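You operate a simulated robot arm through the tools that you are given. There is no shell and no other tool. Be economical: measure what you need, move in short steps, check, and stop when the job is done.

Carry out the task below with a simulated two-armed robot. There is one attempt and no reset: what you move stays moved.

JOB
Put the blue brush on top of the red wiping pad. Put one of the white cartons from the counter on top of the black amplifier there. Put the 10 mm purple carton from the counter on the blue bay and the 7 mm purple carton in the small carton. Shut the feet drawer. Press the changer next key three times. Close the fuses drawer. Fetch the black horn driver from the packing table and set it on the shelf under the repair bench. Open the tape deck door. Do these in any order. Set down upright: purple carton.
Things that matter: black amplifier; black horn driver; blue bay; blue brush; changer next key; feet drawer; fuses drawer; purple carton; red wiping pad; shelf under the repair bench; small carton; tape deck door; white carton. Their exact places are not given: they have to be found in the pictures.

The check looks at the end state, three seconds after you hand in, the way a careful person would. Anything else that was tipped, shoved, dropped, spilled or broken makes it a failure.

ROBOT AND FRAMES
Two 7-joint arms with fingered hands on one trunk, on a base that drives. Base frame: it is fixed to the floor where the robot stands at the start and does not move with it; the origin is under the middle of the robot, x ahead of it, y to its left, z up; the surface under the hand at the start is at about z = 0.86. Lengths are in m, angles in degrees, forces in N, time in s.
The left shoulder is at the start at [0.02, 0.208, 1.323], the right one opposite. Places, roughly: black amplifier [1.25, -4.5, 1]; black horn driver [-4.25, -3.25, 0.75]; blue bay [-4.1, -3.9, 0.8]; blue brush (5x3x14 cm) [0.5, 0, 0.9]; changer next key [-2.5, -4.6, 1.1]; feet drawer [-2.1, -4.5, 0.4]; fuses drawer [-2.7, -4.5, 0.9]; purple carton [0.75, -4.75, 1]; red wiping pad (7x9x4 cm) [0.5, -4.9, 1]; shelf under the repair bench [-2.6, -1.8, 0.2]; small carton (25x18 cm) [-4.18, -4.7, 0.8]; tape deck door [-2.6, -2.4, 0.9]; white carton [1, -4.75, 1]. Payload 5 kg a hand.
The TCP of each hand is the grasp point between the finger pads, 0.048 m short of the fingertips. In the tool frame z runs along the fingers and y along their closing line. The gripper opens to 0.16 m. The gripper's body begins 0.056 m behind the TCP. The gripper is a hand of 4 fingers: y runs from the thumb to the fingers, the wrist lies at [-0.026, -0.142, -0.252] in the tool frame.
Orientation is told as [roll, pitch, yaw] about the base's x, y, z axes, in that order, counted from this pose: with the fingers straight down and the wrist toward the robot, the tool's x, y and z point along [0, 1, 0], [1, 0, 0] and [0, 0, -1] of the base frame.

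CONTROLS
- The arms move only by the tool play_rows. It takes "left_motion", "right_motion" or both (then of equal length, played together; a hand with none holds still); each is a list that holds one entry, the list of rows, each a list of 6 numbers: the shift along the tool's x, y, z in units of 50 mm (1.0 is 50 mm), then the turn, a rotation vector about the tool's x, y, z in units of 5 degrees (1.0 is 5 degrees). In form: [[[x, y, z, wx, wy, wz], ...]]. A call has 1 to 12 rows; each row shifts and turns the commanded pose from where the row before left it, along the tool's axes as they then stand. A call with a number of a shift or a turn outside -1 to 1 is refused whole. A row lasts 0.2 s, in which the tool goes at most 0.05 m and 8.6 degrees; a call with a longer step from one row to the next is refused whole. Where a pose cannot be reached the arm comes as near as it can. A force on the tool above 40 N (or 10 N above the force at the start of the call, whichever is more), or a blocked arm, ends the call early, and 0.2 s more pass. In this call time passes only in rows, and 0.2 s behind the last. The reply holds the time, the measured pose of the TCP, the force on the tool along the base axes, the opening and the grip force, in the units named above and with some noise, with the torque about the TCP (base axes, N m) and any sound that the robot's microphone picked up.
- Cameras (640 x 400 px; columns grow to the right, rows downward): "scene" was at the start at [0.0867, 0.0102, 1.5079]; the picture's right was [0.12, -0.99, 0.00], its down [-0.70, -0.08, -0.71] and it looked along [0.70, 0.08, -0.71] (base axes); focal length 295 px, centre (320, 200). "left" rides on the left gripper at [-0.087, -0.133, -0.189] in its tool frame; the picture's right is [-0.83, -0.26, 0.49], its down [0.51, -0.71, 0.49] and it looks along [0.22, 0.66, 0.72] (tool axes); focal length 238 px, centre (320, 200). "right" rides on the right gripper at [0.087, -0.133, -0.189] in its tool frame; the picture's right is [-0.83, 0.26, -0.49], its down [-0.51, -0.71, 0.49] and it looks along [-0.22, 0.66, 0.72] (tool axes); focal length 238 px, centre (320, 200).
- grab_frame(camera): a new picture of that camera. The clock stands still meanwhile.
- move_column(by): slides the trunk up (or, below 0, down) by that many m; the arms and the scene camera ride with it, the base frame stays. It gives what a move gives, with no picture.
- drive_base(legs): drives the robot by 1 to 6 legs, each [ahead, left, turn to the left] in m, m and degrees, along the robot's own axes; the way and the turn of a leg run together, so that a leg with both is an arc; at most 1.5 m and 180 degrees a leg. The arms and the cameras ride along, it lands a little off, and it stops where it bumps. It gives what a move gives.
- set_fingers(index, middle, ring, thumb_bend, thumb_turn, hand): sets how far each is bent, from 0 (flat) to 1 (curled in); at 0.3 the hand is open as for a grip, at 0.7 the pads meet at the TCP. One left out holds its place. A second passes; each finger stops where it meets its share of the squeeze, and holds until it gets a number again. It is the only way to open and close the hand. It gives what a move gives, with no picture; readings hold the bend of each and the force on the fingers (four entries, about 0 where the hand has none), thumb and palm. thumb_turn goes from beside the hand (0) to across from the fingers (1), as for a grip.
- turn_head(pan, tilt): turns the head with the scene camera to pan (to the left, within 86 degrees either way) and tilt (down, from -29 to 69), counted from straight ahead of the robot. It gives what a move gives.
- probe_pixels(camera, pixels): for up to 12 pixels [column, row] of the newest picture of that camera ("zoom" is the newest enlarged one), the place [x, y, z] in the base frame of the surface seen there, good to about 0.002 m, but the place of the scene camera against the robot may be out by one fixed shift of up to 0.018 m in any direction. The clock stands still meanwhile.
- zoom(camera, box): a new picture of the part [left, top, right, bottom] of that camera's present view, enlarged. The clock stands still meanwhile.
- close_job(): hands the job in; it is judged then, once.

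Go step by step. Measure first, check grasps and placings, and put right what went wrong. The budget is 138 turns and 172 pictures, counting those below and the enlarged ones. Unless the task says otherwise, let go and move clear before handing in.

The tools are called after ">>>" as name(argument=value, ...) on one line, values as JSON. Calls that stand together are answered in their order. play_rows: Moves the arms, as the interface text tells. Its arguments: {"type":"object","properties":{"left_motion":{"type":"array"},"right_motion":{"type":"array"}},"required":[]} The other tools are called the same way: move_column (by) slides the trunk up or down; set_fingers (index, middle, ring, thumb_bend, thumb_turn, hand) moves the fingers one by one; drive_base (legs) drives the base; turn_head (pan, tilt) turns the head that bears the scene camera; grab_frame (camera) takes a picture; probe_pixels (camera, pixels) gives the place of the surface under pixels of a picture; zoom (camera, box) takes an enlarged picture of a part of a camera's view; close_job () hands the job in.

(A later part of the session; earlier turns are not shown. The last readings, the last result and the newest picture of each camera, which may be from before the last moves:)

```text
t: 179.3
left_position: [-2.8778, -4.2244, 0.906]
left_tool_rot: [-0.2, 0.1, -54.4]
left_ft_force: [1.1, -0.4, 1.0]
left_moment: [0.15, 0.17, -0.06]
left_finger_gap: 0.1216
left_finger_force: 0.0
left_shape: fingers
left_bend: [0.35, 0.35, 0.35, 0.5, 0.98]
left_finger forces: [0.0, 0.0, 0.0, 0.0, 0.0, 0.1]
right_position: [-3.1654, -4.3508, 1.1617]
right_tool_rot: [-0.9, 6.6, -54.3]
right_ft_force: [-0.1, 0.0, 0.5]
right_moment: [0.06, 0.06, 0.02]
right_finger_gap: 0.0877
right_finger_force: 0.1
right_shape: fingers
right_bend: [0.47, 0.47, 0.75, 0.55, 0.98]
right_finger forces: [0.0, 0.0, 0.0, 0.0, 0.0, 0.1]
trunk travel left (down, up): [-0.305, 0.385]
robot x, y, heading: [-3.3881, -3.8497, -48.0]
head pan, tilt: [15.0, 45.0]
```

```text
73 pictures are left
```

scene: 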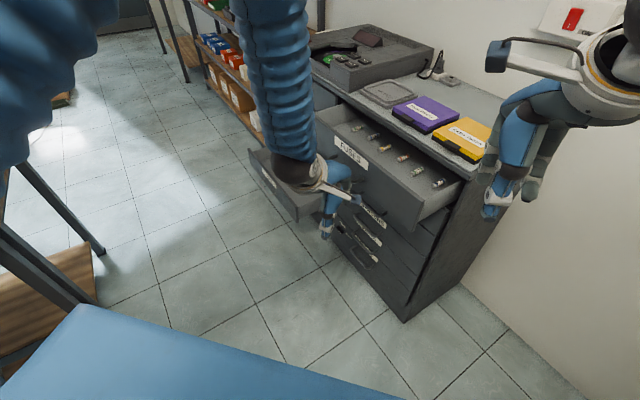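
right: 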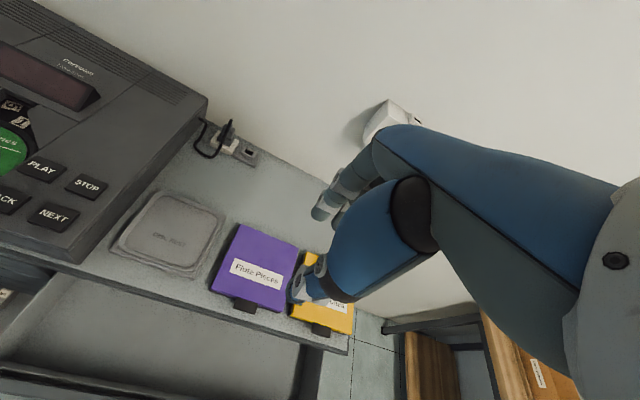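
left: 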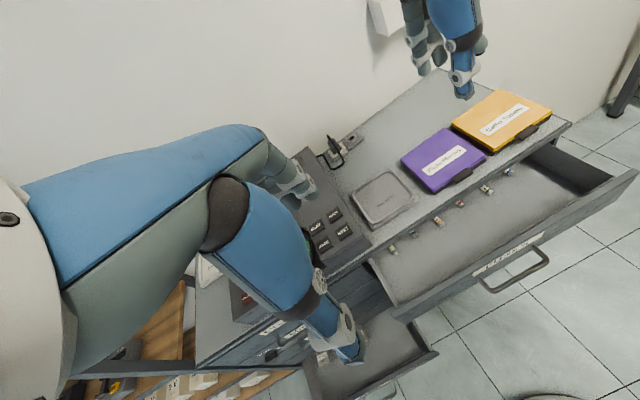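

>>> play_rows(left_motion=[[[-0.47, 0.65, 0, 0, 0, 0], [-0.47, 0.65, 0, 0, 0, 0], [-0.35, 0.49, 0, 0, 0, 0], [-0.35, 0.49, 0, 0, 0, 0], [-0.35, 0.49, 0, 0, 0, 0], [-0.35, 0.49, 0, 0, 0, 0], [-0.24, 0.32, 0, 0, 0, 0]]])

>>> grab_frame(camera="scene")

>>> grab_frame(camera="left")

```text
t: 180.9
left_position: [-2.8794, -4.4433, 0.9046]
left_tool_rot: [-0.1, 0.2, -54.5]
left_ft_force: [-0.2, 1.0, 0.0]
left_moment: [0.0, 0.03, 0.02]
left_finger_gap: 0.1214
left_finger_force: 0.0
left_shape: fingers
left_bend: [0.35, 0.35, 0.35, 0.5, 0.97]
left_finger forces: [0.0, 0.0, 0.0, 0.0, 0.0, 0.1]
right_position: [-3.1669, -4.3507, 1.1632]
right_tool_rot: [-1.0, 6.6, -54.3]
right_ft_force: [0.2, -0.1, -0.6]
right_moment: [0.02, -0.02, 0.0]
right_finger_gap: 0.0877
right_finger_force: 0.1
right_shape: fingers
right_bend: [0.47, 0.47, 0.75, 0.55, 0.98]
right_finger forces: [0.0, 0.0, 0.1, 0.1, 0.1, 0.0]
trunk travel left (down, up): [-0.305, 0.385]
robot x, y, heading: [-3.3847, -3.8525, -48.2]
head pan, tilt: [15.0, 45.0]
```

```text
72 pictures are left
```

scene: 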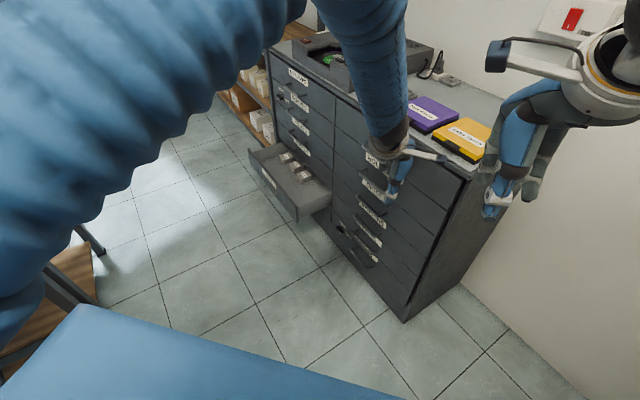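

```text
71 pictures are left
```

left: 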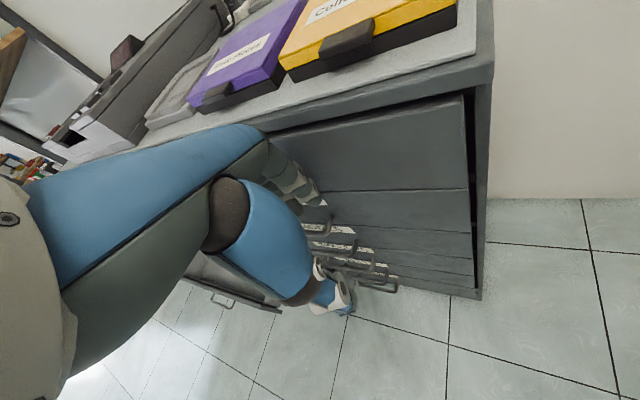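

>>> probe_pixels(camera="left", pixels=[[390, 150], [430, 180], [440, 120], [400, 210], [430, 212], [430, 250], [465, 80], [480, 200]])

>>> probe_pixels(camera="scene", pixels=[[440, 195], [355, 140], [430, 230], [340, 180]])

```text
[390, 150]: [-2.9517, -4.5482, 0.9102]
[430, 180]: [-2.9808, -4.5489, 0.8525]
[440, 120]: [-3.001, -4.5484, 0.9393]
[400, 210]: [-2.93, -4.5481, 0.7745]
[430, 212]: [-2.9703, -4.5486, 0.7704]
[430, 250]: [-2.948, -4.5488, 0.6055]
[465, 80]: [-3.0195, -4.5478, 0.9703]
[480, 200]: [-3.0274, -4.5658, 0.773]
```

```text
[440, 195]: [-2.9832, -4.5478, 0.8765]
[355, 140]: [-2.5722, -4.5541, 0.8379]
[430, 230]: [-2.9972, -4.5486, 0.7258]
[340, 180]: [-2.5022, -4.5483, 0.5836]
```

The fuses drawer is flush with its neighbours at y -4.5485. I'll retract the left hand and look over at the repair bench.

>>> play_rows(left_motion=[[[0.47, -0.65, 0, 0, 0, 0], [0.47, -0.65, 0, 0, 0, 0], [0.47, -0.65, 0, 0, 0, 0], [0.47, -0.65, 0, 0, 0, 0], [0.3, -0.4, -0.7, 0, 0, 0], [0, 0, -0.9, 0, 0, 0], [0, 0, -0.9, 0, 0, 0], [0, 0, -0.9, 0, 0, 0], [0, 0, -0.9, 0, 0, 0], [0, 0, -0.9, 0, 0, 0]]])

>>> turn_head(pan=86, tilt=25)

>>> grab_frame(camera="scene")

```text
t: 183.1
left_position: [-2.8792, -4.2554, 1.1656]
left_tool_rot: [-0.2, 0.3, -54.5]
left_ft_force: [-1.7, 0.4, -1.3]
left_moment: [-0.11, -0.09, -0.01]
left_finger_gap: 0.1212
left_finger_force: 0.0
left_shape: fingers
left_bend: [0.35, 0.35, 0.35, 0.5, 0.97]
left_finger forces: [0.0, 0.0, 0.2, 0.1, 0.0, 0.0]
right_position: [-3.1675, -4.3499, 1.1635]
right_tool_rot: [-0.9, 6.5, -54.3]
right_ft_force: [-0.5, 0.9, 0.6]
right_moment: [-0.06, -0.1, 0.01]
right_finger_gap: 0.0878
right_finger_force: 0.1
right_shape: fingers
right_bend: [0.47, 0.47, 0.75, 0.55, 0.98]
right_finger forces: [0.0, 0.0, 0.0, 0.0, 0.1, 0.0]
trunk travel left (down, up): [-0.305, 0.385]
robot x, y, heading: [-3.3845, -3.8505, -48.4]
head pan, tilt: [15.0, 45.0]
```

```text
t: 184.5
left_position: [-2.8778, -4.2572, 1.1651]
left_tool_rot: [-0.1, 0.2, -54.3]
left_ft_force: [-0.1, 0.2, -0.1]
left_moment: [-0.01, 0.01, 0.03]
left_finger_gap: 0.1211
left_finger_force: 0.0
left_shape: fingers
left_bend: [0.35, 0.35, 0.35, 0.5, 0.97]
left_finger forces: [0.0, 0.1, 0.1, 0.0, 0.0, 0.0]
right_position: [-3.1666, -4.3498, 1.163]
right_tool_rot: [-0.9, 6.7, -54.4]
right_ft_force: [0.2, 0.1, -0.6]
right_moment: [-0.03, -0.02, 0.02]
right_finger_gap: 0.0877
right_finger_force: 0.1
right_shape: fingers
right_bend: [0.47, 0.47, 0.75, 0.55, 0.98]
right_finger forces: [0.1, 0.0, 0.1, 0.0, 0.1, 0.1]
trunk travel left (down, up): [-0.305, 0.385]
robot x, y, heading: [-3.3848, -3.8487, -48.3]
head pan, tilt: [85.9, 25.0]
```

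```text
70 pictures are left
```

scene: 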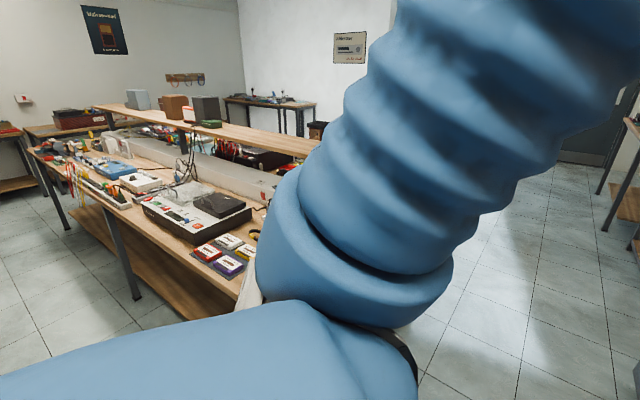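

The bench faces west, with a deck device visible at (210,210). Next I'll fetch the horn driver, turning to face the packing table with the right hand near the orange mat.

>>> drive_base(legs=[[0, 0, -131.7], [0, -0.4, 0]])

>>> turn_head(pan=-15, tilt=45)

>>> set_fingers(hand="right", index=0.3, middle=0.3, ring=0.3, thumb_bend=0.3)

>>> grab_frame(camera="scene")

>>> grab_frame(camera="right")

```text
t: 192.4
left_position: [-4.031, -3.5657, 1.165]
left_tool_rot: [-0.1, 0.1, 174.4]
left_ft_force: [0.0, 2.0, -0.3]
left_moment: [-0.06, 0.01, 0.0]
left_finger_gap: 0.1212
left_finger_force: 0.0
left_shape: fingers
left_bend: [0.35, 0.35, 0.35, 0.5, 0.97]
left_finger forces: [0.0, 0.1, 0.0, 0.0, 0.0, 0.1]
right_position: [-3.9116, -3.2875, 1.1636]
right_tool_rot: [-0.9, 6.5, 174.5]
right_ft_force: [0.7, -0.3, -0.2]
right_moment: [-0.05, -0.01, 0.02]
right_finger_gap: 0.0877
right_finger_force: 0.2
right_shape: fingers
right_bend: [0.47, 0.47, 0.75, 0.55, 0.98]
right_finger forces: [0.0, 0.0, 0.0, 0.0, 0.1, 0.1]
trunk travel left (down, up): [-0.305, 0.385]
robot x, y, heading: [-3.3911, -3.4492, -179.2]
head pan, tilt: [85.9, 25.0]
```

```text
t: 194.2
left_position: [-4.0309, -3.5664, 1.165]
left_tool_rot: [-0.3, 0.3, 174.3]
left_ft_force: [-0.4, -0.2, -0.1]
left_moment: [0.0, 0.05, -0.04]
left_finger_gap: 0.1213
left_finger_force: 0.0
left_shape: fingers
left_bend: [0.35, 0.35, 0.35, 0.5, 0.97]
left_finger forces: [0.0, 0.0, 0.0, 0.0, 0.0, 0.0]
right_position: [-3.9119, -3.2893, 1.1635]
right_tool_rot: [-0.8, 6.6, 174.5]
right_ft_force: [-0.2, -0.8, -0.6]
right_moment: [-0.01, 0.03, -0.01]
right_finger_gap: 0.0876
right_finger_force: 0.0
right_shape: fingers
right_bend: [0.47, 0.47, 0.75, 0.55, 0.98]
right_finger forces: [0.0, 0.1, 0.1, 0.1, 0.0, 0.0]
trunk travel left (down, up): [-0.305, 0.385]
robot x, y, heading: [-3.3886, -3.4543, -179.3]
head pan, tilt: [-15.0, 45.0]
```

```text
t: 195.2
left_position: [-4.0303, -3.5671, 1.1653]
left_tool_rot: [-0.2, 0.2, 174.4]
left_ft_force: [0.1, 0.0, 0.3]
left_moment: [0.01, 0.01, 0.02]
left_finger_gap: 0.1211
left_finger_force: 0.0
left_shape: fingers
left_bend: [0.35, 0.35, 0.35, 0.5, 0.97]
left_finger forces: [0.0, 0.0, 0.0, 0.1, 0.0, 0.1]
right_position: [-3.9115, -3.2884, 1.1633]
right_tool_rot: [-0.9, 6.6, 174.5]
right_ft_force: [0.3, -0.2, 0.2]
right_moment: [-0.01, 0.01, 0.01]
right_finger_gap: 0.1696
right_finger_force: 0.0
right_shape: fingers
right_bend: [0.3, 0.3, 0.3, 0.3, 0.98]
right_finger forces: [0.1, 0.1, 0.1, 0.1, 0.0, 0.0]
trunk travel left (down, up): [-0.305, 0.385]
robot x, y, heading: [-3.3934, -3.4521, -179.5]
head pan, tilt: [-15.0, 45.0]
```

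```text
69 pictures are left
```

scene: 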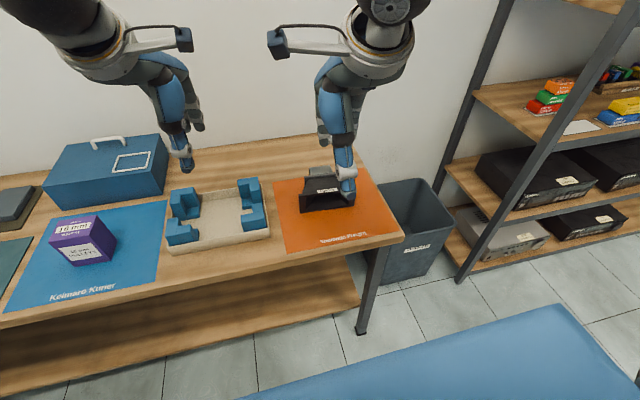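

```text
68 pictures are left
```

right: 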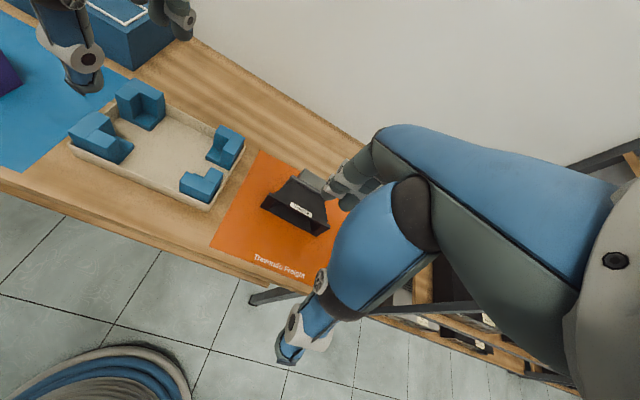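

>>> zoom(camera="right", box=[250, 150, 350, 250])

>>> probe_pixels(camera="right", pixels=[[268, 198], [326, 222], [262, 208], [322, 233], [296, 202], [284, 182], [310, 195], [305, 178], [300, 172], [320, 182]])

```text
4.00 times, centred on (300, 200) of right
```

zoom: 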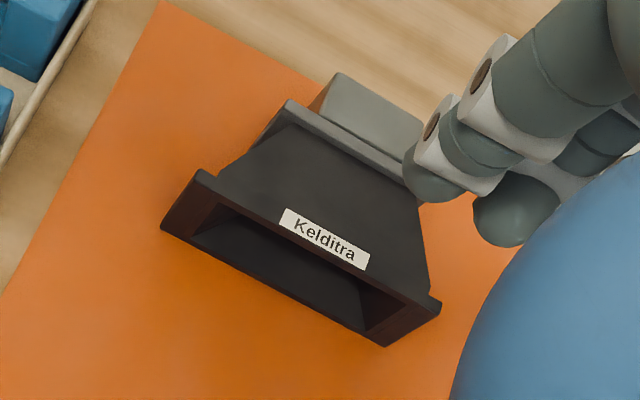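

```text
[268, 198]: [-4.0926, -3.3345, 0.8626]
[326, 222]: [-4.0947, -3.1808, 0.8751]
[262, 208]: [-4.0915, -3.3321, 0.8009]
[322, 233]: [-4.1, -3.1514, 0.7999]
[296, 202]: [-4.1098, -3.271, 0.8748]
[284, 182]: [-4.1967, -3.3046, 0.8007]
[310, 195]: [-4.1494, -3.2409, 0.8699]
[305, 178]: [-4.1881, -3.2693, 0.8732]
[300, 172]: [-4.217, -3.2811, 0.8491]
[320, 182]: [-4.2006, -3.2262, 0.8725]
```

>>> probe_pixels(camera="zoom", pixels=[[200, 175], [435, 302], [165, 225], [388, 342], [285, 103], [405, 175], [335, 78], [420, 120], [250, 160], [415, 250], [330, 180], [370, 110]])

```text
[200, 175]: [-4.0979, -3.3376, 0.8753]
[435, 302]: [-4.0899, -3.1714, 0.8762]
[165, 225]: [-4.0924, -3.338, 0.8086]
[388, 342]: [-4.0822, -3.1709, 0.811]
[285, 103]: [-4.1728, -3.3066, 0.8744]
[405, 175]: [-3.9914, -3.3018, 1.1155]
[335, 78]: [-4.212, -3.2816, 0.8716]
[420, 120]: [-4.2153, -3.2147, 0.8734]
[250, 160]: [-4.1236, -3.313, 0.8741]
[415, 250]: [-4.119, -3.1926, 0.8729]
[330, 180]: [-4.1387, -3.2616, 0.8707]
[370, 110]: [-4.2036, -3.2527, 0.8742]
```

The horn lies with its 17 cm mouth toward me, and its body is about 12 cm wide (y -3.313 to -3.193) at x≈-4.12. I'll bring the right hand over it and begin turning so the fingers close along y.

>>> play_rows(right_motion=[[[-0.06, 0.9, 0, 0, 0, 0], [-0.06, 0.9, 0, 0, 0, 0], [-0.06, 0.9, 0, 0, 0, 0], [-0.06, 0.9, 0, 0, 0, 0], [-0.06, 0.9, 0, 0, 0, 0], [-0.06, 0.9, 0, 0, 0, 0], [0, 0, 0, 0, 0, -1], [0, 0, 0, 0, 0, -1], [0, 0, 0, 0, 0, -1], [0, 0, 0, 0, 0, -1], [0, 0, 0, 0, 0, -1], [0, 0, 0, 0, 0, -1]]])

>>> play_rows(right_motion=[[[0, 0, 0, 0, 0, -1], [0, 0, 0, 0, 0, -1], [0, 0, 0, 0, 0, -1], [0, 0, 0, 0, 0, -1], [0, 0, 0, 0, 0, -1], [0, 0, 0, 0, 0, -1], [0, 0, 0, 0, 0, -1], [0, 0, 0, 0, 0, -1], [0, 0, 0, 0, 0, -1], [0, 0, 0, 0, 0, -1], [0, 0, 0, 0, 0, -1], [0, 0, 0, 0, 0, -1]]])

>>> grab_frame(camera="scene")

>>> grab_frame(camera="right")

```text
t: 197.8
left_position: [-4.0314, -3.5668, 1.1651]
left_tool_rot: [-0.1, 0.2, 174.5]
left_ft_force: [0.4, 0.8, 0.1]
left_moment: [-0.08, 0.02, 0.01]
left_finger_gap: 0.1211
left_finger_force: 0.0
left_shape: fingers
left_bend: [0.35, 0.35, 0.35, 0.5, 0.97]
left_finger forces: [0.1, 0.1, 0.0, 0.0, 0.0, 0.1]
right_position: [-4.1752, -3.2438, 1.1329]
right_tool_rot: [2.7, 6.2, -155.3]
right_ft_force: [0.1, 0.2, 0.1]
right_moment: [0.01, -0.01, 0.03]
right_finger_gap: 0.1701
right_finger_force: 0.1
right_shape: fingers
right_bend: [0.3, 0.3, 0.3, 0.3, 0.98]
right_finger forces: [0.0, 0.0, 0.0, 0.0, 0.0, 0.1]
trunk travel left (down, up): [-0.305, 0.385]
robot x, y, heading: [-3.3895, -3.4512, -179.5]
head pan, tilt: [-15.0, 45.0]
```

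```text
t: 200.4
left_position: [-4.0309, -3.5668, 1.1646]
left_tool_rot: [-0.1, 0.2, 174.4]
left_ft_force: [0.0, 0.1, 0.0]
left_moment: [0.03, -0.01, -0.02]
left_finger_gap: 0.1213
left_finger_force: 0.0
left_shape: fingers
left_bend: [0.35, 0.35, 0.35, 0.5, 0.97]
left_finger forces: [0.0, 0.0, 0.0, 0.0, 0.1, 0.0]
right_position: [-4.1764, -3.2443, 1.1325]
right_tool_rot: [6.7, 1.0, -95.4]
right_ft_force: [-0.4, -0.5, -0.6]
right_moment: [-0.02, -0.02, 0.0]
right_finger_gap: 0.1701
right_finger_force: 0.0
right_shape: fingers
right_bend: [0.3, 0.3, 0.3, 0.3, 0.98]
right_finger forces: [0.0, 0.0, 0.0, 0.1, 0.0, 0.0]
trunk travel left (down, up): [-0.305, 0.385]
robot x, y, heading: [-3.3897, -3.45, -179.4]
head pan, tilt: [-15.0, 45.0]
```

```text
66 pictures are left
```

scene: 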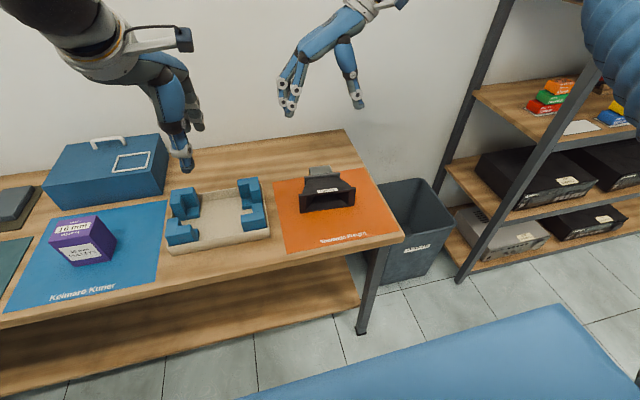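

```text
65 pictures are left
```

right: 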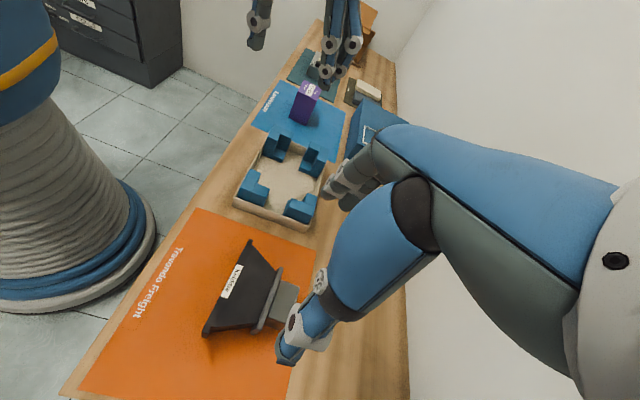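

The hand has turned and its base is clear. I'll level the small roll, align and come down over the horn body, stopping above it to check.

>>> play_rows(right_motion=[[[0, 0, 0, -0.67, 0, -0.27], [0, 0, 0, -0.67, 0, -0.27], [0.83, 0.14, 0, 0, 0, 0], [0, 0, 0.9, 0, 0, 0], [0, 0, 0.9, 0, 0, 0], [0, 0, 0.9, 0, 0, 0]]])

>>> grab_frame(camera="right")

>>> zoom(camera="scene", box=[240, 90, 420, 270])

```text
t: 201.8
left_position: [-4.0332, -3.5671, 1.1646]
left_tool_rot: [-0.2, 0.3, 174.4]
left_ft_force: [-1.0, -0.3, -1.1]
left_moment: [0.0, -0.1, -0.04]
left_finger_gap: 0.1213
left_finger_force: 0.0
left_shape: fingers
left_bend: [0.35, 0.35, 0.35, 0.5, 0.97]
left_finger forces: [0.0, 0.1, 0.0, 0.0, 0.0, 0.0]
right_position: [-4.1226, -3.2682, 1.0033]
right_tool_rot: [6.5, -6.0, -93.6]
right_ft_force: [-1.4, 0.2, 2.2]
right_moment: [0.02, -0.15, 0.04]
right_finger_gap: 0.1701
right_finger_force: 0.1
right_shape: fingers
right_bend: [0.3, 0.3, 0.3, 0.3, 0.97]
right_finger forces: [0.0, 0.0, 0.1, 0.1, 0.0, 0.0]
trunk travel left (down, up): [-0.305, 0.385]
robot x, y, heading: [-3.3894, -3.4489, -179.4]
head pan, tilt: [-15.0, 45.0]
```

```text
64 pictures are left
```

right: 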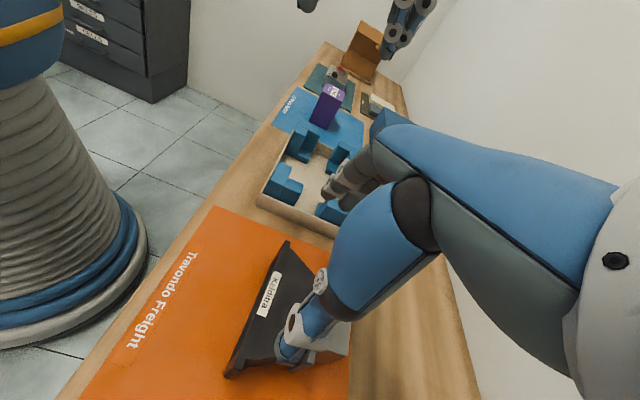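

```text
2.22 times, centred on (330, 180) of scene
```

zoom: 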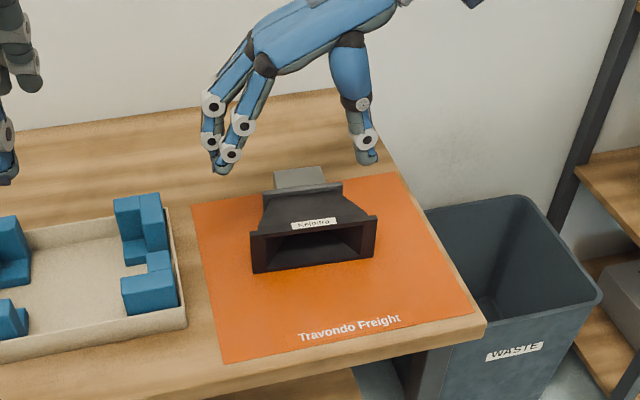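

I corrected the wrong tilt axis. Roll is about tool y and pitch about tool x, so I'll undo both.

>>> play_rows(right_motion=[[[0, 0, 0, 0.6, -0.65, 0.1], [0, 0, 0, 0.6, -0.65, 0.0]]])

```text
t: 202.4
left_position: [-4.0303, -3.5676, 1.1657]
left_tool_rot: [-0.1, 0.2, 174.4]
left_ft_force: [0.2, -0.3, -0.5]
left_moment: [0.05, 0.03, 0.0]
left_finger_gap: 0.1214
left_finger_force: 0.0
left_shape: fingers
left_bend: [0.35, 0.35, 0.35, 0.5, 0.97]
left_finger forces: [0.0, 0.0, 0.0, 0.0, 0.0, 0.0]
right_position: [-4.1206, -3.2691, 1.0043]
right_tool_rot: [0.1, 0.0, -93.7]
right_ft_force: [0.7, 0.1, -1.0]
right_moment: [-0.01, -0.02, -0.03]
right_finger_gap: 0.1702
right_finger_force: 0.2
right_shape: fingers
right_bend: [0.3, 0.3, 0.3, 0.3, 0.97]
right_finger forces: [0.0, 0.0, 0.1, 0.0, 0.0, 0.1]
trunk travel left (down, up): [-0.305, 0.385]
robot x, y, heading: [-3.3889, -3.4511, -179.4]
head pan, tilt: [-15.0, 45.0]
```

>>> play_rows(right_motion=[[[-0.31, -0.3, 0.3, 0, 0, 0], [0, 0, 0.7, 0, 0, 0], [0, 0, 0.7, 0, 0, 0], [0, 0, 0.7, 0, 0, 0], [0, 0, 0.5, 0, 0, 0]]])

>>> zoom(camera="scene", box=[260, 110, 400, 250])

>>> grab_frame(camera="right")

```text
t: 203.6
left_position: [-4.0306, -3.566, 1.1651]
left_tool_rot: [-0.2, 0.3, 174.3]
left_ft_force: [-0.4, -0.3, 1.1]
left_moment: [-0.03, 0.0, 0.03]
left_finger_gap: 0.1212
left_finger_force: 0.0
left_shape: fingers
left_bend: [0.35, 0.35, 0.35, 0.5, 0.97]
left_finger forces: [0.0, 0.0, 0.1, 0.1, 0.0, 0.0]
right_position: [-4.1368, -3.2533, 0.862]
right_tool_rot: [-0.1, -0.1, -93.7]
right_ft_force: [-2.9, 1.1, 7.3]
right_moment: [0.1, -0.14, 0.02]
right_finger_gap: 0.1741
right_finger_force: 4.2
right_shape: fingers
right_bend: [0.3, 0.3, 0.3, 0.29, 0.98]
right_finger forces: [3.7, 0.0, 0.0, 0.0, 5.1, 0.0]
trunk travel left (down, up): [-0.305, 0.385]
robot x, y, heading: [-3.3928, -3.4523, -179.4]
head pan, tilt: [-15.0, 45.0]
```

```text
2.86 times, centred on (330, 180) of scene
```

zoom: 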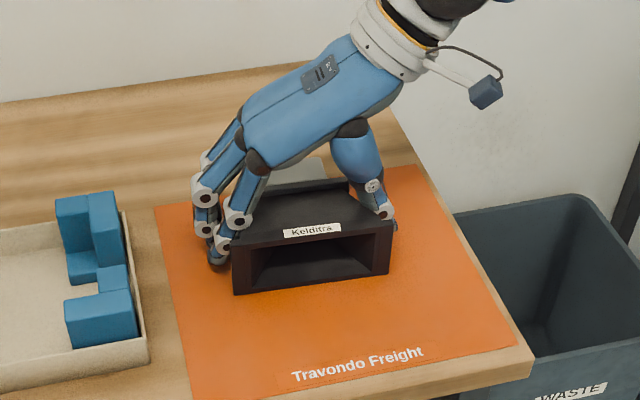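

```text
61 pictures are left
```

right: 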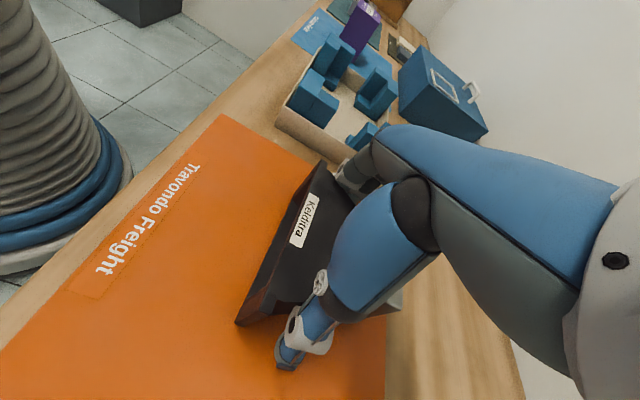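

The hand straddles the body just behind the mouth flange. I'll close all the fingers.

>>> set_fingers(hand="right", index=0.6, middle=0.6, ring=0.6, thumb_bend=0.6)

>>> zoom(camera="scene", box=[260, 110, 400, 250])

```text
t: 204.6
left_position: [-4.0309, -3.5669, 1.164]
left_tool_rot: [-0.1, 0.1, 174.4]
left_ft_force: [0.9, 0.3, 0.3]
left_moment: [0.03, 0.01, 0.02]
left_finger_gap: 0.1209
left_finger_force: 0.1
left_shape: fingers
left_bend: [0.35, 0.35, 0.35, 0.5, 0.97]
left_finger forces: [0.0, 0.0, 0.0, 0.0, 0.0, 0.1]
right_position: [-4.1357, -3.2537, 0.8604]
right_tool_rot: [0.1, -0.1, -93.7]
right_ft_force: [-3.9, 2.8, 5.1]
right_moment: [-0.9, -0.02, -0.12]
right_finger_gap: 0.1526
right_finger_force: 34.2
right_shape: fingers
right_bend: [0.27, 0.47, 0.55, 0.52, 0.96]
right_finger forces: [19.3, 10.4, 8.5, 0.1, 31.6, 0.1]
trunk travel left (down, up): [-0.305, 0.385]
robot x, y, heading: [-3.3914, -3.4517, -178.9]
head pan, tilt: [-15.0, 45.0]
```

```text
2.86 times, centred on (330, 180) of scene
```

zoom: 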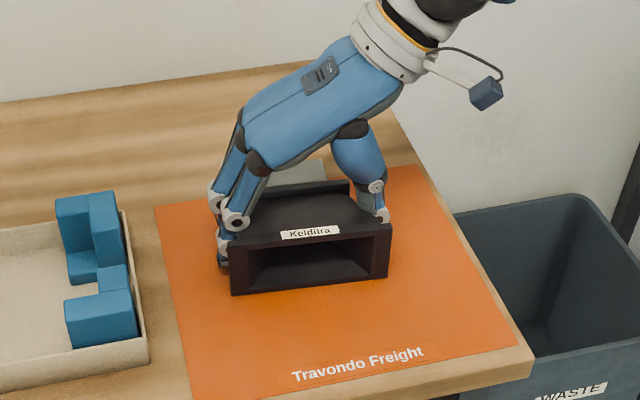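

Grip forces are firm: index 19, middle 10, ring 8.5 and thumb 32 N. I'll lift a little and check the tilt.

>>> play_rows(right_motion=[[[0, 0, -0.2, 0, 0, 0], [0, 0, -0.4, 0, 0, 0], [0, 0, -0.6, 0, 0, 0], [0, 0, -0.8, 0, 0, 0]]])

>>> zoom(camera="scene", box=[260, 80, 400, 220])

>>> grab_frame(camera="right")

```text
t: 205.6
left_position: [-4.0304, -3.5669, 1.1645]
left_tool_rot: [-0.1, 0.2, 174.4]
left_ft_force: [1.7, -0.7, 0.9]
left_moment: [0.06, 0.1, 0.03]
left_finger_gap: 0.1214
left_finger_force: 0.0
left_shape: fingers
left_bend: [0.35, 0.35, 0.35, 0.5, 0.97]
left_finger forces: [0.0, 0.0, 0.0, 0.0, 0.0, 0.0]
right_position: [-4.1336, -3.2526, 0.9598]
right_tool_rot: [0.1, 0.0, -93.5]
right_ft_force: [2.7, 0.1, -11.8]
right_moment: [-0.02, 0.02, -0.02]
right_finger_gap: 0.1518
right_finger_force: 32.4
right_shape: fingers
right_bend: [0.27, 0.47, 0.55, 0.52, 0.96]
right_finger forces: [17.7, 10.0, 7.8, 0.0, 29.0, 0.0]
trunk travel left (down, up): [-0.305, 0.385]
robot x, y, heading: [-3.3968, -3.4516, -179.3]
head pan, tilt: [-15.0, 45.0]
```

```text
2.86 times, centred on (330, 150) of scene
```

zoom: 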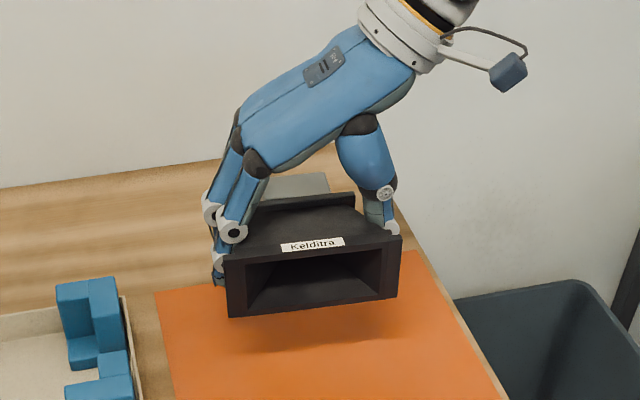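

```text
58 pictures are left
```

right: 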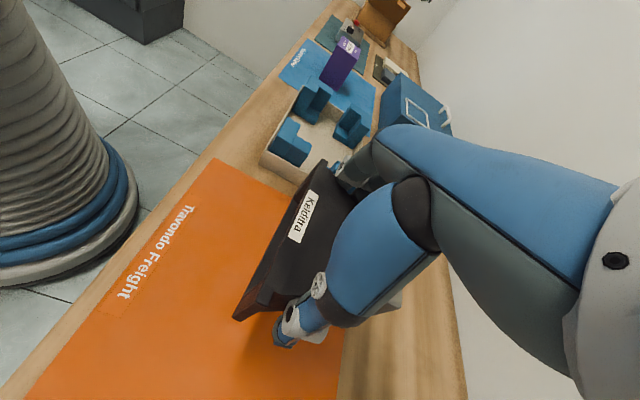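

The horn is held level at about 1.2 kg. I'll lift it higher, raise the trunk, and turn toward the repair bench by the open south side.

>>> play_rows(right_motion=[[[0, 0, -0.8, 0, 0, 0], [0, 0, -0.8, 0, 0, 0], [0, 0, -0.8, 0, 0, 0]]])

>>> move_column(by=0.15)

>>> drive_base(legs=[[-0.05, 0, 0], [0, 0, 178]])

>>> turn_head(pan=40, tilt=35)

>>> grab_frame(camera="scene")

```text
t: 206.4
left_position: [-4.0307, -3.567, 1.1649]
left_tool_rot: [-0.2, 0.2, 174.4]
left_ft_force: [0.3, -0.2, 1.0]
left_moment: [0.03, 0.08, 0.01]
left_finger_gap: 0.121
left_finger_force: 0.1
left_shape: fingers
left_bend: [0.35, 0.35, 0.35, 0.5, 0.97]
left_finger forces: [0.1, 0.0, 0.0, 0.1, 0.0, 0.0]
right_position: [-4.1352, -3.2525, 1.0796]
right_tool_rot: [0.1, 0.1, -93.6]
right_ft_force: [2.3, 0.5, -11.1]
right_moment: [0.01, -0.05, -0.01]
right_finger_gap: 0.152
right_finger_force: 31.9
right_shape: fingers
right_bend: [0.27, 0.47, 0.55, 0.52, 0.96]
right_finger forces: [17.5, 9.8, 7.7, 0.0, 28.8, 0.1]
trunk travel left (down, up): [-0.305, 0.385]
robot x, y, heading: [-3.3915, -3.4489, -179.3]
head pan, tilt: [-15.0, 45.0]
```

```text
t: 208.2
left_position: [-4.0329, -3.5661, 1.314]
left_tool_rot: [-0.1, 0.3, 174.4]
left_ft_force: [-0.6, -0.7, -0.8]
left_moment: [0.04, -0.01, -0.02]
left_finger_gap: 0.1209
left_finger_force: 0.0
left_shape: fingers
left_bend: [0.35, 0.35, 0.35, 0.5, 0.97]
left_finger forces: [0.0, 0.1, 0.0, 0.0, 0.0, 0.0]
right_position: [-4.1364, -3.2521, 1.2276]
right_tool_rot: [0.1, 0.0, -93.7]
right_ft_force: [1.1, -0.3, -9.3]
right_moment: [-0.01, -0.23, 0.0]
right_finger_gap: 0.1517
right_finger_force: 31.8
right_shape: fingers
right_bend: [0.27, 0.47, 0.55, 0.52, 0.96]
right_finger forces: [17.6, 9.9, 7.7, 0.1, 28.9, 0.0]
trunk travel left (down, up): [-0.455, 0.235]
robot x, y, heading: [-3.3934, -3.4543, -179.1]
head pan, tilt: [-15.0, 45.0]
```

```text
t: 216.3
left_position: [-2.6967, -3.3645, 1.3147]
left_tool_rot: [-0.2, 0.2, -8.3]
left_ft_force: [-0.5, -0.2, -0.3]
left_moment: [0.02, -0.03, 0.0]
left_finger_gap: 0.1209
left_finger_force: 0.1
left_shape: fingers
left_bend: [0.35, 0.35, 0.35, 0.5, 0.97]
left_finger forces: [0.0, 0.0, 0.0, 0.1, 0.0, 0.0]
right_position: [-2.6062, -3.6843, 1.229]
right_tool_rot: [0.0, -0.1, 83.8]
right_ft_force: [-0.5, 0.1, -9.6]
right_moment: [0.04, 0.2, -0.01]
right_finger_gap: 0.1514
right_finger_force: 29.8
right_shape: fingers
right_bend: [0.27, 0.48, 0.56, 0.53, 0.96]
right_finger forces: [17.1, 7.2, 7.5, 0.0, 28.2, 0.1]
trunk travel left (down, up): [-0.455, 0.235]
robot x, y, heading: [-3.345, -3.4502, -2.0]
head pan, tilt: [-15.0, 45.0]
```

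```text
t: 217.6
left_position: [-2.6959, -3.3659, 1.3147]
left_tool_rot: [-0.1, 0.2, -8.1]
left_ft_force: [-1.0, 0.0, 0.2]
left_moment: [-0.02, 0.03, 0.01]
left_finger_gap: 0.1213
left_finger_force: 0.1
left_shape: fingers
left_bend: [0.35, 0.35, 0.35, 0.5, 0.97]
left_finger forces: [0.0, 0.0, 0.0, 0.1, 0.0, 0.0]
right_position: [-2.6071, -3.6831, 1.229]
right_tool_rot: [0.1, 0.1, 83.8]
right_ft_force: [0.0, -0.2, -10.7]
right_moment: [0.03, 0.21, 0.01]
right_finger_gap: 0.1516
right_finger_force: 30.2
right_shape: fingers
right_bend: [0.27, 0.48, 0.56, 0.53, 0.96]
right_finger forces: [17.1, 7.3, 7.4, 0.0, 28.2, 0.1]
trunk travel left (down, up): [-0.455, 0.235]
robot x, y, heading: [-3.3395, -3.4475, -2.0]
head pan, tilt: [40.0, 35.0]
```

```text
57 pictures are left
```

scene: 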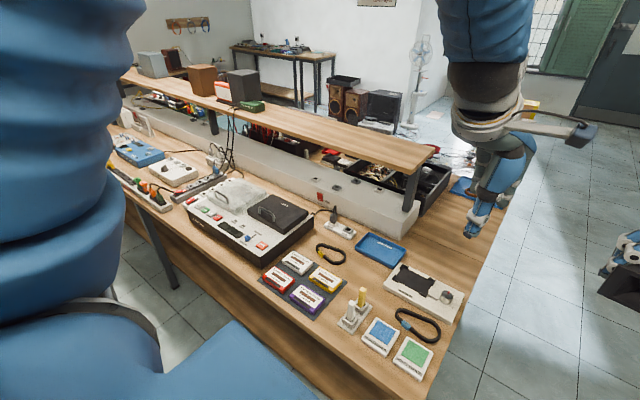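

>>> probe_pixels(camera="scene", pixels=[[425, 160], [300, 120], [135, 75], [405, 215], [270, 210], [235, 240], [300, 390], [140, 220], [240, 195], [290, 225], [170, 250], [230, 340]])

>>> zoom(camera="scene", box=[160, 150, 340, 280])

```text
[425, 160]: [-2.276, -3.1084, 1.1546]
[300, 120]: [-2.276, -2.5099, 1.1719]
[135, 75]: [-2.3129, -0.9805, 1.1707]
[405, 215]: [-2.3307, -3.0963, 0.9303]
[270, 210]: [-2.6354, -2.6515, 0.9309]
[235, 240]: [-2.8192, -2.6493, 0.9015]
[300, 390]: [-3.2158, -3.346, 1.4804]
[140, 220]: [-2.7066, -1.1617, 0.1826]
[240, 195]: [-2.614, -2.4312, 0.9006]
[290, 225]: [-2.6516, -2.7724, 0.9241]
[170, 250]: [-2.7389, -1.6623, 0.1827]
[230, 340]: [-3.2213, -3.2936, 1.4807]
```

```text
3.08 times, centred on (250, 215) of scene
```

zoom: 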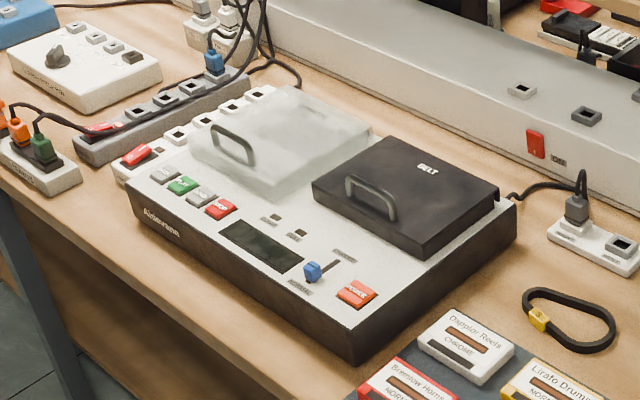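

The clear door with the handle at (-2.61, -2.43) is the tape deck door, and the lower shelf top is at z≈0.17. I'll back off a bit, rotate the horn so the wrist points to me, and drive north along the bench.

>>> drive_base(legs=[[-0.15, 0, 2]])

>>> play_rows(right_motion=[[[0, 0, 0, 0, 0, 1], [0, 0, 0, 0, 0, 1], [0, 0, 0, 0, 0, 1], [0, 0, 0, 0, 0, 1], [0, 0, 0, 0, 0, 1], [0, 0, 0, 0, 0, 1], [0, 0, 0, 0, 0, 1], [0, 0, 0, 0, 0, 1], [0, 0, 0, 0, 0, 1], [0, 0, 0, 0, 0, 1], [0, 0, 0, 0, 0, 1], [0, 0, 0, 0, 0, 1]]])

>>> play_rows(right_motion=[[[0, 0, 0, 0, 0, 1], [0, 0, 0, 0, 0, 1], [0, 0, 0, 0, 0, 1], [0, 0, 0, 0, 0, 1], [0, 0, 0, 0, 0, 1]]])

>>> drive_base(legs=[[0, 1.4, 0]])

>>> turn_head(pan=0, tilt=45)

>>> grab_frame(camera="scene")

```text
t: 218.9
left_position: [-2.8481, -3.3414, 1.3139]
left_tool_rot: [-0.2, 0.3, -6.2]
left_ft_force: [-0.2, -0.4, -0.3]
left_moment: [-0.03, 0.01, 0.0]
left_finger_gap: 0.1213
left_finger_force: 0.0
left_shape: fingers
left_bend: [0.35, 0.35, 0.35, 0.5, 0.97]
left_finger forces: [0.0, 0.0, 0.1, 0.1, 0.0, 0.0]
right_position: [-2.7458, -3.6575, 1.2278]
right_tool_rot: [0.0, -0.1, 85.6]
right_ft_force: [-0.3, -0.3, -9.5]
right_moment: [0.07, 0.21, 0.03]
right_finger_gap: 0.1512
right_finger_force: 29.7
right_shape: fingers
right_bend: [0.27, 0.48, 0.56, 0.53, 0.96]
right_finger forces: [17.0, 7.3, 7.6, 0.1, 28.4, 0.0]
trunk travel left (down, up): [-0.455, 0.235]
robot x, y, heading: [-3.4912, -3.4509, -0.0]
head pan, tilt: [40.0, 35.0]
```

```text
t: 221.5
left_position: [-2.8488, -3.3397, 1.3146]
left_tool_rot: [-0.1, 0.2, -6.3]
left_ft_force: [0.4, -0.4, -0.7]
left_moment: [-0.06, -0.01, -0.03]
left_finger_gap: 0.1213
left_finger_force: 0.1
left_shape: fingers
left_bend: [0.35, 0.35, 0.35, 0.5, 0.97]
left_finger forces: [0.0, 0.1, 0.0, 0.1, 0.1, 0.1]
right_position: [-2.7477, -3.6559, 1.229]
right_tool_rot: [-0.1, 0.1, 25.5]
right_ft_force: [-0.4, -0.1, -8.8]
right_moment: [0.17, 0.06, -0.06]
right_finger_gap: 0.1512
right_finger_force: 30.0
right_shape: fingers
right_bend: [0.27, 0.48, 0.56, 0.53, 0.96]
right_finger forces: [16.5, 8.0, 7.6, 0.1, 27.4, 0.0]
trunk travel left (down, up): [-0.455, 0.235]
robot x, y, heading: [-3.4871, -3.4466, -0.1]
head pan, tilt: [40.0, 35.0]
```

```text
t: 222.7
left_position: [-2.8475, -3.3385, 1.3134]
left_tool_rot: [-0.2, 0.1, -6.3]
left_ft_force: [0.2, 0.8, 0.4]
left_moment: [-0.07, -0.01, 0.0]
left_finger_gap: 0.121
left_finger_force: 0.0
left_shape: fingers
left_bend: [0.35, 0.35, 0.35, 0.5, 0.97]
left_finger forces: [0.0, 0.1, 0.0, 0.0, 0.0, 0.1]
right_position: [-2.7468, -3.6547, 1.2293]
right_tool_rot: [0.0, 0.1, 0.7]
right_ft_force: [-0.1, 0.6, -8.9]
right_moment: [0.18, -0.03, 0.01]
right_finger_gap: 0.1516
right_finger_force: 30.0
right_shape: fingers
right_bend: [0.27, 0.48, 0.56, 0.53, 0.96]
right_finger forces: [16.2, 8.2, 7.5, 0.0, 27.0, 0.0]
trunk travel left (down, up): [-0.455, 0.235]
robot x, y, heading: [-3.4869, -3.4457, 0.1]
head pan, tilt: [40.0, 35.0]
```

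```text
t: 229.7
left_position: [-2.8482, -1.9403, 1.3149]
left_tool_rot: [-0.3, 0.2, -6.3]
left_ft_force: [0.5, 0.5, 0.5]
left_moment: [0.01, -0.01, 0.01]
left_finger_gap: 0.1213
left_finger_force: 0.0
left_shape: fingers
left_bend: [0.35, 0.35, 0.35, 0.5, 0.97]
left_finger forces: [0.0, 0.0, 0.1, 0.1, 0.0, 0.0]
right_position: [-2.746, -2.2568, 1.2276]
right_tool_rot: [0.0, 0.1, 0.6]
right_ft_force: [-1.1, -0.2, -9.7]
right_moment: [0.2, -0.05, -0.03]
right_finger_gap: 0.1513
right_finger_force: 30.1
right_shape: fingers
right_bend: [0.27, 0.48, 0.56, 0.53, 0.96]
right_finger forces: [16.1, 8.3, 7.5, 0.0, 27.0, 0.0]
trunk travel left (down, up): [-0.455, 0.235]
robot x, y, heading: [-3.4878, -2.0528, -0.0]
head pan, tilt: [40.0, 35.0]
```

```text
t: 230.8
left_position: [-2.8486, -1.941, 1.3148]
left_tool_rot: [-0.3, 0.2, -6.3]
left_ft_force: [-0.3, -0.2, 0.2]
left_moment: [-0.01, -0.01, 0.02]
left_finger_gap: 0.1214
left_finger_force: 0.1
left_shape: fingers
left_bend: [0.35, 0.35, 0.35, 0.5, 0.97]
left_finger forces: [0.1, 0.1, 0.0, 0.0, 0.0, 0.1]
right_position: [-2.7469, -2.2566, 1.2282]
right_tool_rot: [-0.1, 0.1, 0.6]
right_ft_force: [0.2, -0.4, -10.7]
right_moment: [0.23, -0.09, -0.01]
right_finger_gap: 0.1511
right_finger_force: 29.7
right_shape: fingers
right_bend: [0.27, 0.48, 0.56, 0.53, 0.96]
right_finger forces: [16.2, 8.2, 7.6, 0.0, 27.1, 0.1]
trunk travel left (down, up): [-0.455, 0.235]
robot x, y, heading: [-3.4869, -2.0487, -0.1]
head pan, tilt: [0.0, 45.0]
```

```text
55 pictures are left
```

scene: 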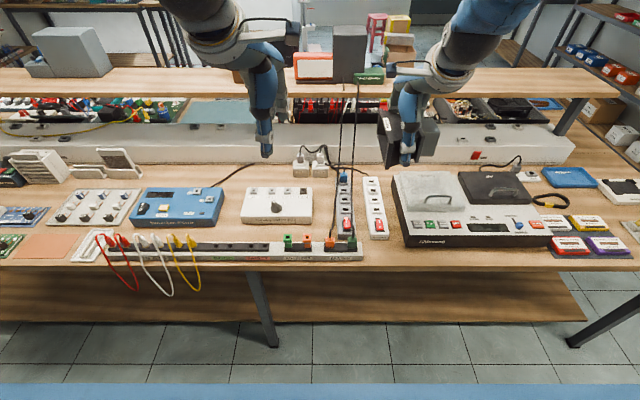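

>>> probe_pixels(camera="scene", pixels=[[420, 316], [420, 310], [420, 285], [420, 275], [420, 264], [420, 250], [262, 320], [540, 312], [585, 318], [350, 300], [480, 300], [420, 325]])

>>> zoom(camera="scene", box=[240, 230, 600, 380])

```text
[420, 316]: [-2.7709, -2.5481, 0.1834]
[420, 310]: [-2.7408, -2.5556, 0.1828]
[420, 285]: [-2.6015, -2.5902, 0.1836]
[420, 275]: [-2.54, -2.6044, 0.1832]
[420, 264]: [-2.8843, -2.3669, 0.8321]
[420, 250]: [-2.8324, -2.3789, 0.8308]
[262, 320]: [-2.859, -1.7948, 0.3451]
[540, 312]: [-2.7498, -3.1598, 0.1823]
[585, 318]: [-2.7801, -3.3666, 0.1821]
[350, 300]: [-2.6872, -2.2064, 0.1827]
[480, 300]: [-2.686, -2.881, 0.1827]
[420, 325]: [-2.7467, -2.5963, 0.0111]
```

```text
1.78 times, centred on (420, 305) of scene
```

zoom: 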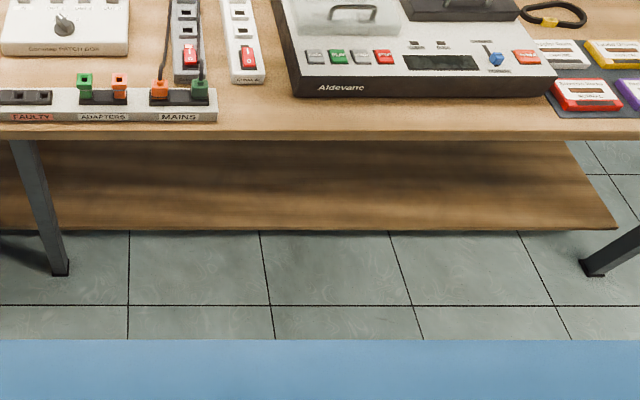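

The shelf's front edge is at x≈-2.78, z≈0.171, and the bench top edge is at x≈-2.89. I'll back off, retract both hands, then lower everything in front of the bench.

>>> drive_base(legs=[[-0.16, 0, 0]])

>>> play_rows(left_motion=[[[0, -0.7, 0, 0, 0, 0], [0, -0.7, 0, 0, 0, 0], [0, -0.7, 0, 0, 0, 0], [0, 0, -0.7, 0, 0, 0], [0, 0, -0.7, 0, 0, 0]]], right_motion=[[[0, -0.8, 0.3, 0, 0, 0], [0, -0.8, 0.3, 0, 0, 0], [0, -0.8, 0.3, 0, 0, 0], [0, -0.8, 0.3, 0, 0, 0], [0, -0.6, 0.3, 0, 0, 0]]])

>>> move_column(by=-0.4)

>>> grab_frame(camera="scene")

```text
t: 232.2
left_position: [-3.0063, -1.9404, 1.314]
left_tool_rot: [-0.3, 0.4, -6.2]
left_ft_force: [-0.1, 0.1, 0.0]
left_moment: [0.02, 0.07, 0.0]
left_finger_gap: 0.1214
left_finger_force: 0.1
left_shape: fingers
left_bend: [0.35, 0.35, 0.35, 0.5, 0.97]
left_finger forces: [0.0, 0.0, 0.1, 0.0, 0.0, 0.0]
right_position: [-2.906, -2.2574, 1.2272]
right_tool_rot: [-0.1, 0.1, 0.7]
right_ft_force: [-0.3, 0.8, -9.7]
right_moment: [0.18, -0.02, 0.01]
right_finger_gap: 0.151
right_finger_force: 29.4
right_shape: fingers
right_bend: [0.27, 0.48, 0.56, 0.53, 0.96]
right_finger forces: [16.2, 8.4, 7.7, 0.0, 27.2, 0.0]
trunk travel left (down, up): [-0.455, 0.235]
robot x, y, heading: [-3.6477, -2.0495, -0.0]
head pan, tilt: [0.0, 45.0]
```

```text
t: 233.4
left_position: [-3.103, -1.9323, 1.3161]
left_tool_rot: [-0.5, -0.2, -6.4]
left_ft_force: [-0.5, 0.3, 0.1]
left_moment: [0.02, -0.07, 0.01]
left_finger_gap: 0.1212
left_finger_force: 0.2
left_shape: fingers
left_bend: [0.35, 0.35, 0.35, 0.5, 0.97]
left_finger forces: [0.0, 0.0, 0.1, 0.0, 0.0, 0.0]
left hand out of reach, approached as far as the arm can: row 3, 4, 5
right_position: [-3.0972, -2.2574, 1.156]
right_tool_rot: [0.0, -0.2, 0.7]
right_ft_force: [2.6, 0.4, -7.8]
right_moment: [0.14, 0.11, 0.06]
right_finger_gap: 0.1508
right_finger_force: 30.5
right_shape: fingers
right_bend: [0.27, 0.48, 0.56, 0.53, 0.96]
right_finger forces: [16.6, 8.9, 8.0, 0.0, 27.6, 0.0]
trunk travel left (down, up): [-0.455, 0.235]
robot x, y, heading: [-3.6483, -2.0474, -0.1]
head pan, tilt: [0.0, 45.0]
```

```text
t: 237.2
left_position: [-3.1019, -1.9327, 0.916]
left_tool_rot: [-0.4, 0.0, -6.4]
left_ft_force: [-0.4, 0.8, -0.2]
left_moment: [-0.01, -0.02, 0.0]
left_finger_gap: 0.1212
left_finger_force: 0.0
left_shape: fingers
left_bend: [0.35, 0.35, 0.35, 0.5, 0.97]
left_finger forces: [0.0, 0.0, 0.0, 0.1, 0.0, 0.0]
right_position: [-3.0988, -2.2584, 0.7541]
right_tool_rot: [0.0, 0.0, 0.6]
right_ft_force: [-1.4, -0.8, -9.8]
right_moment: [0.17, -0.02, 0.03]
right_finger_gap: 0.151
right_finger_force: 29.9
right_shape: fingers
right_bend: [0.27, 0.48, 0.56, 0.53, 0.96]
right_finger forces: [16.4, 8.7, 7.9, 0.0, 27.4, 0.0]
trunk travel left (down, up): [-0.055, 0.635]
robot x, y, heading: [-3.6477, -2.0471, -0.0]
head pan, tilt: [0.0, 45.0]
```

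```text
53 pictures are left
```

scene: 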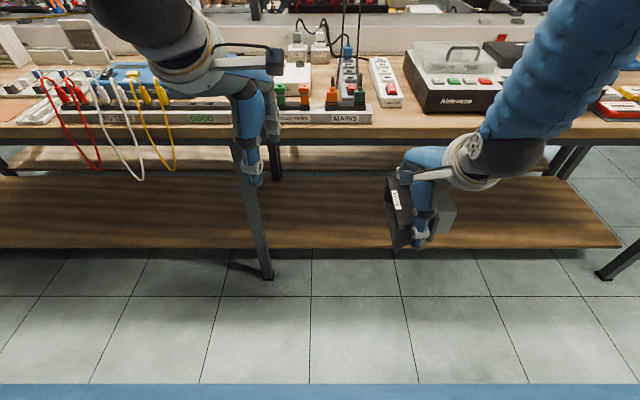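

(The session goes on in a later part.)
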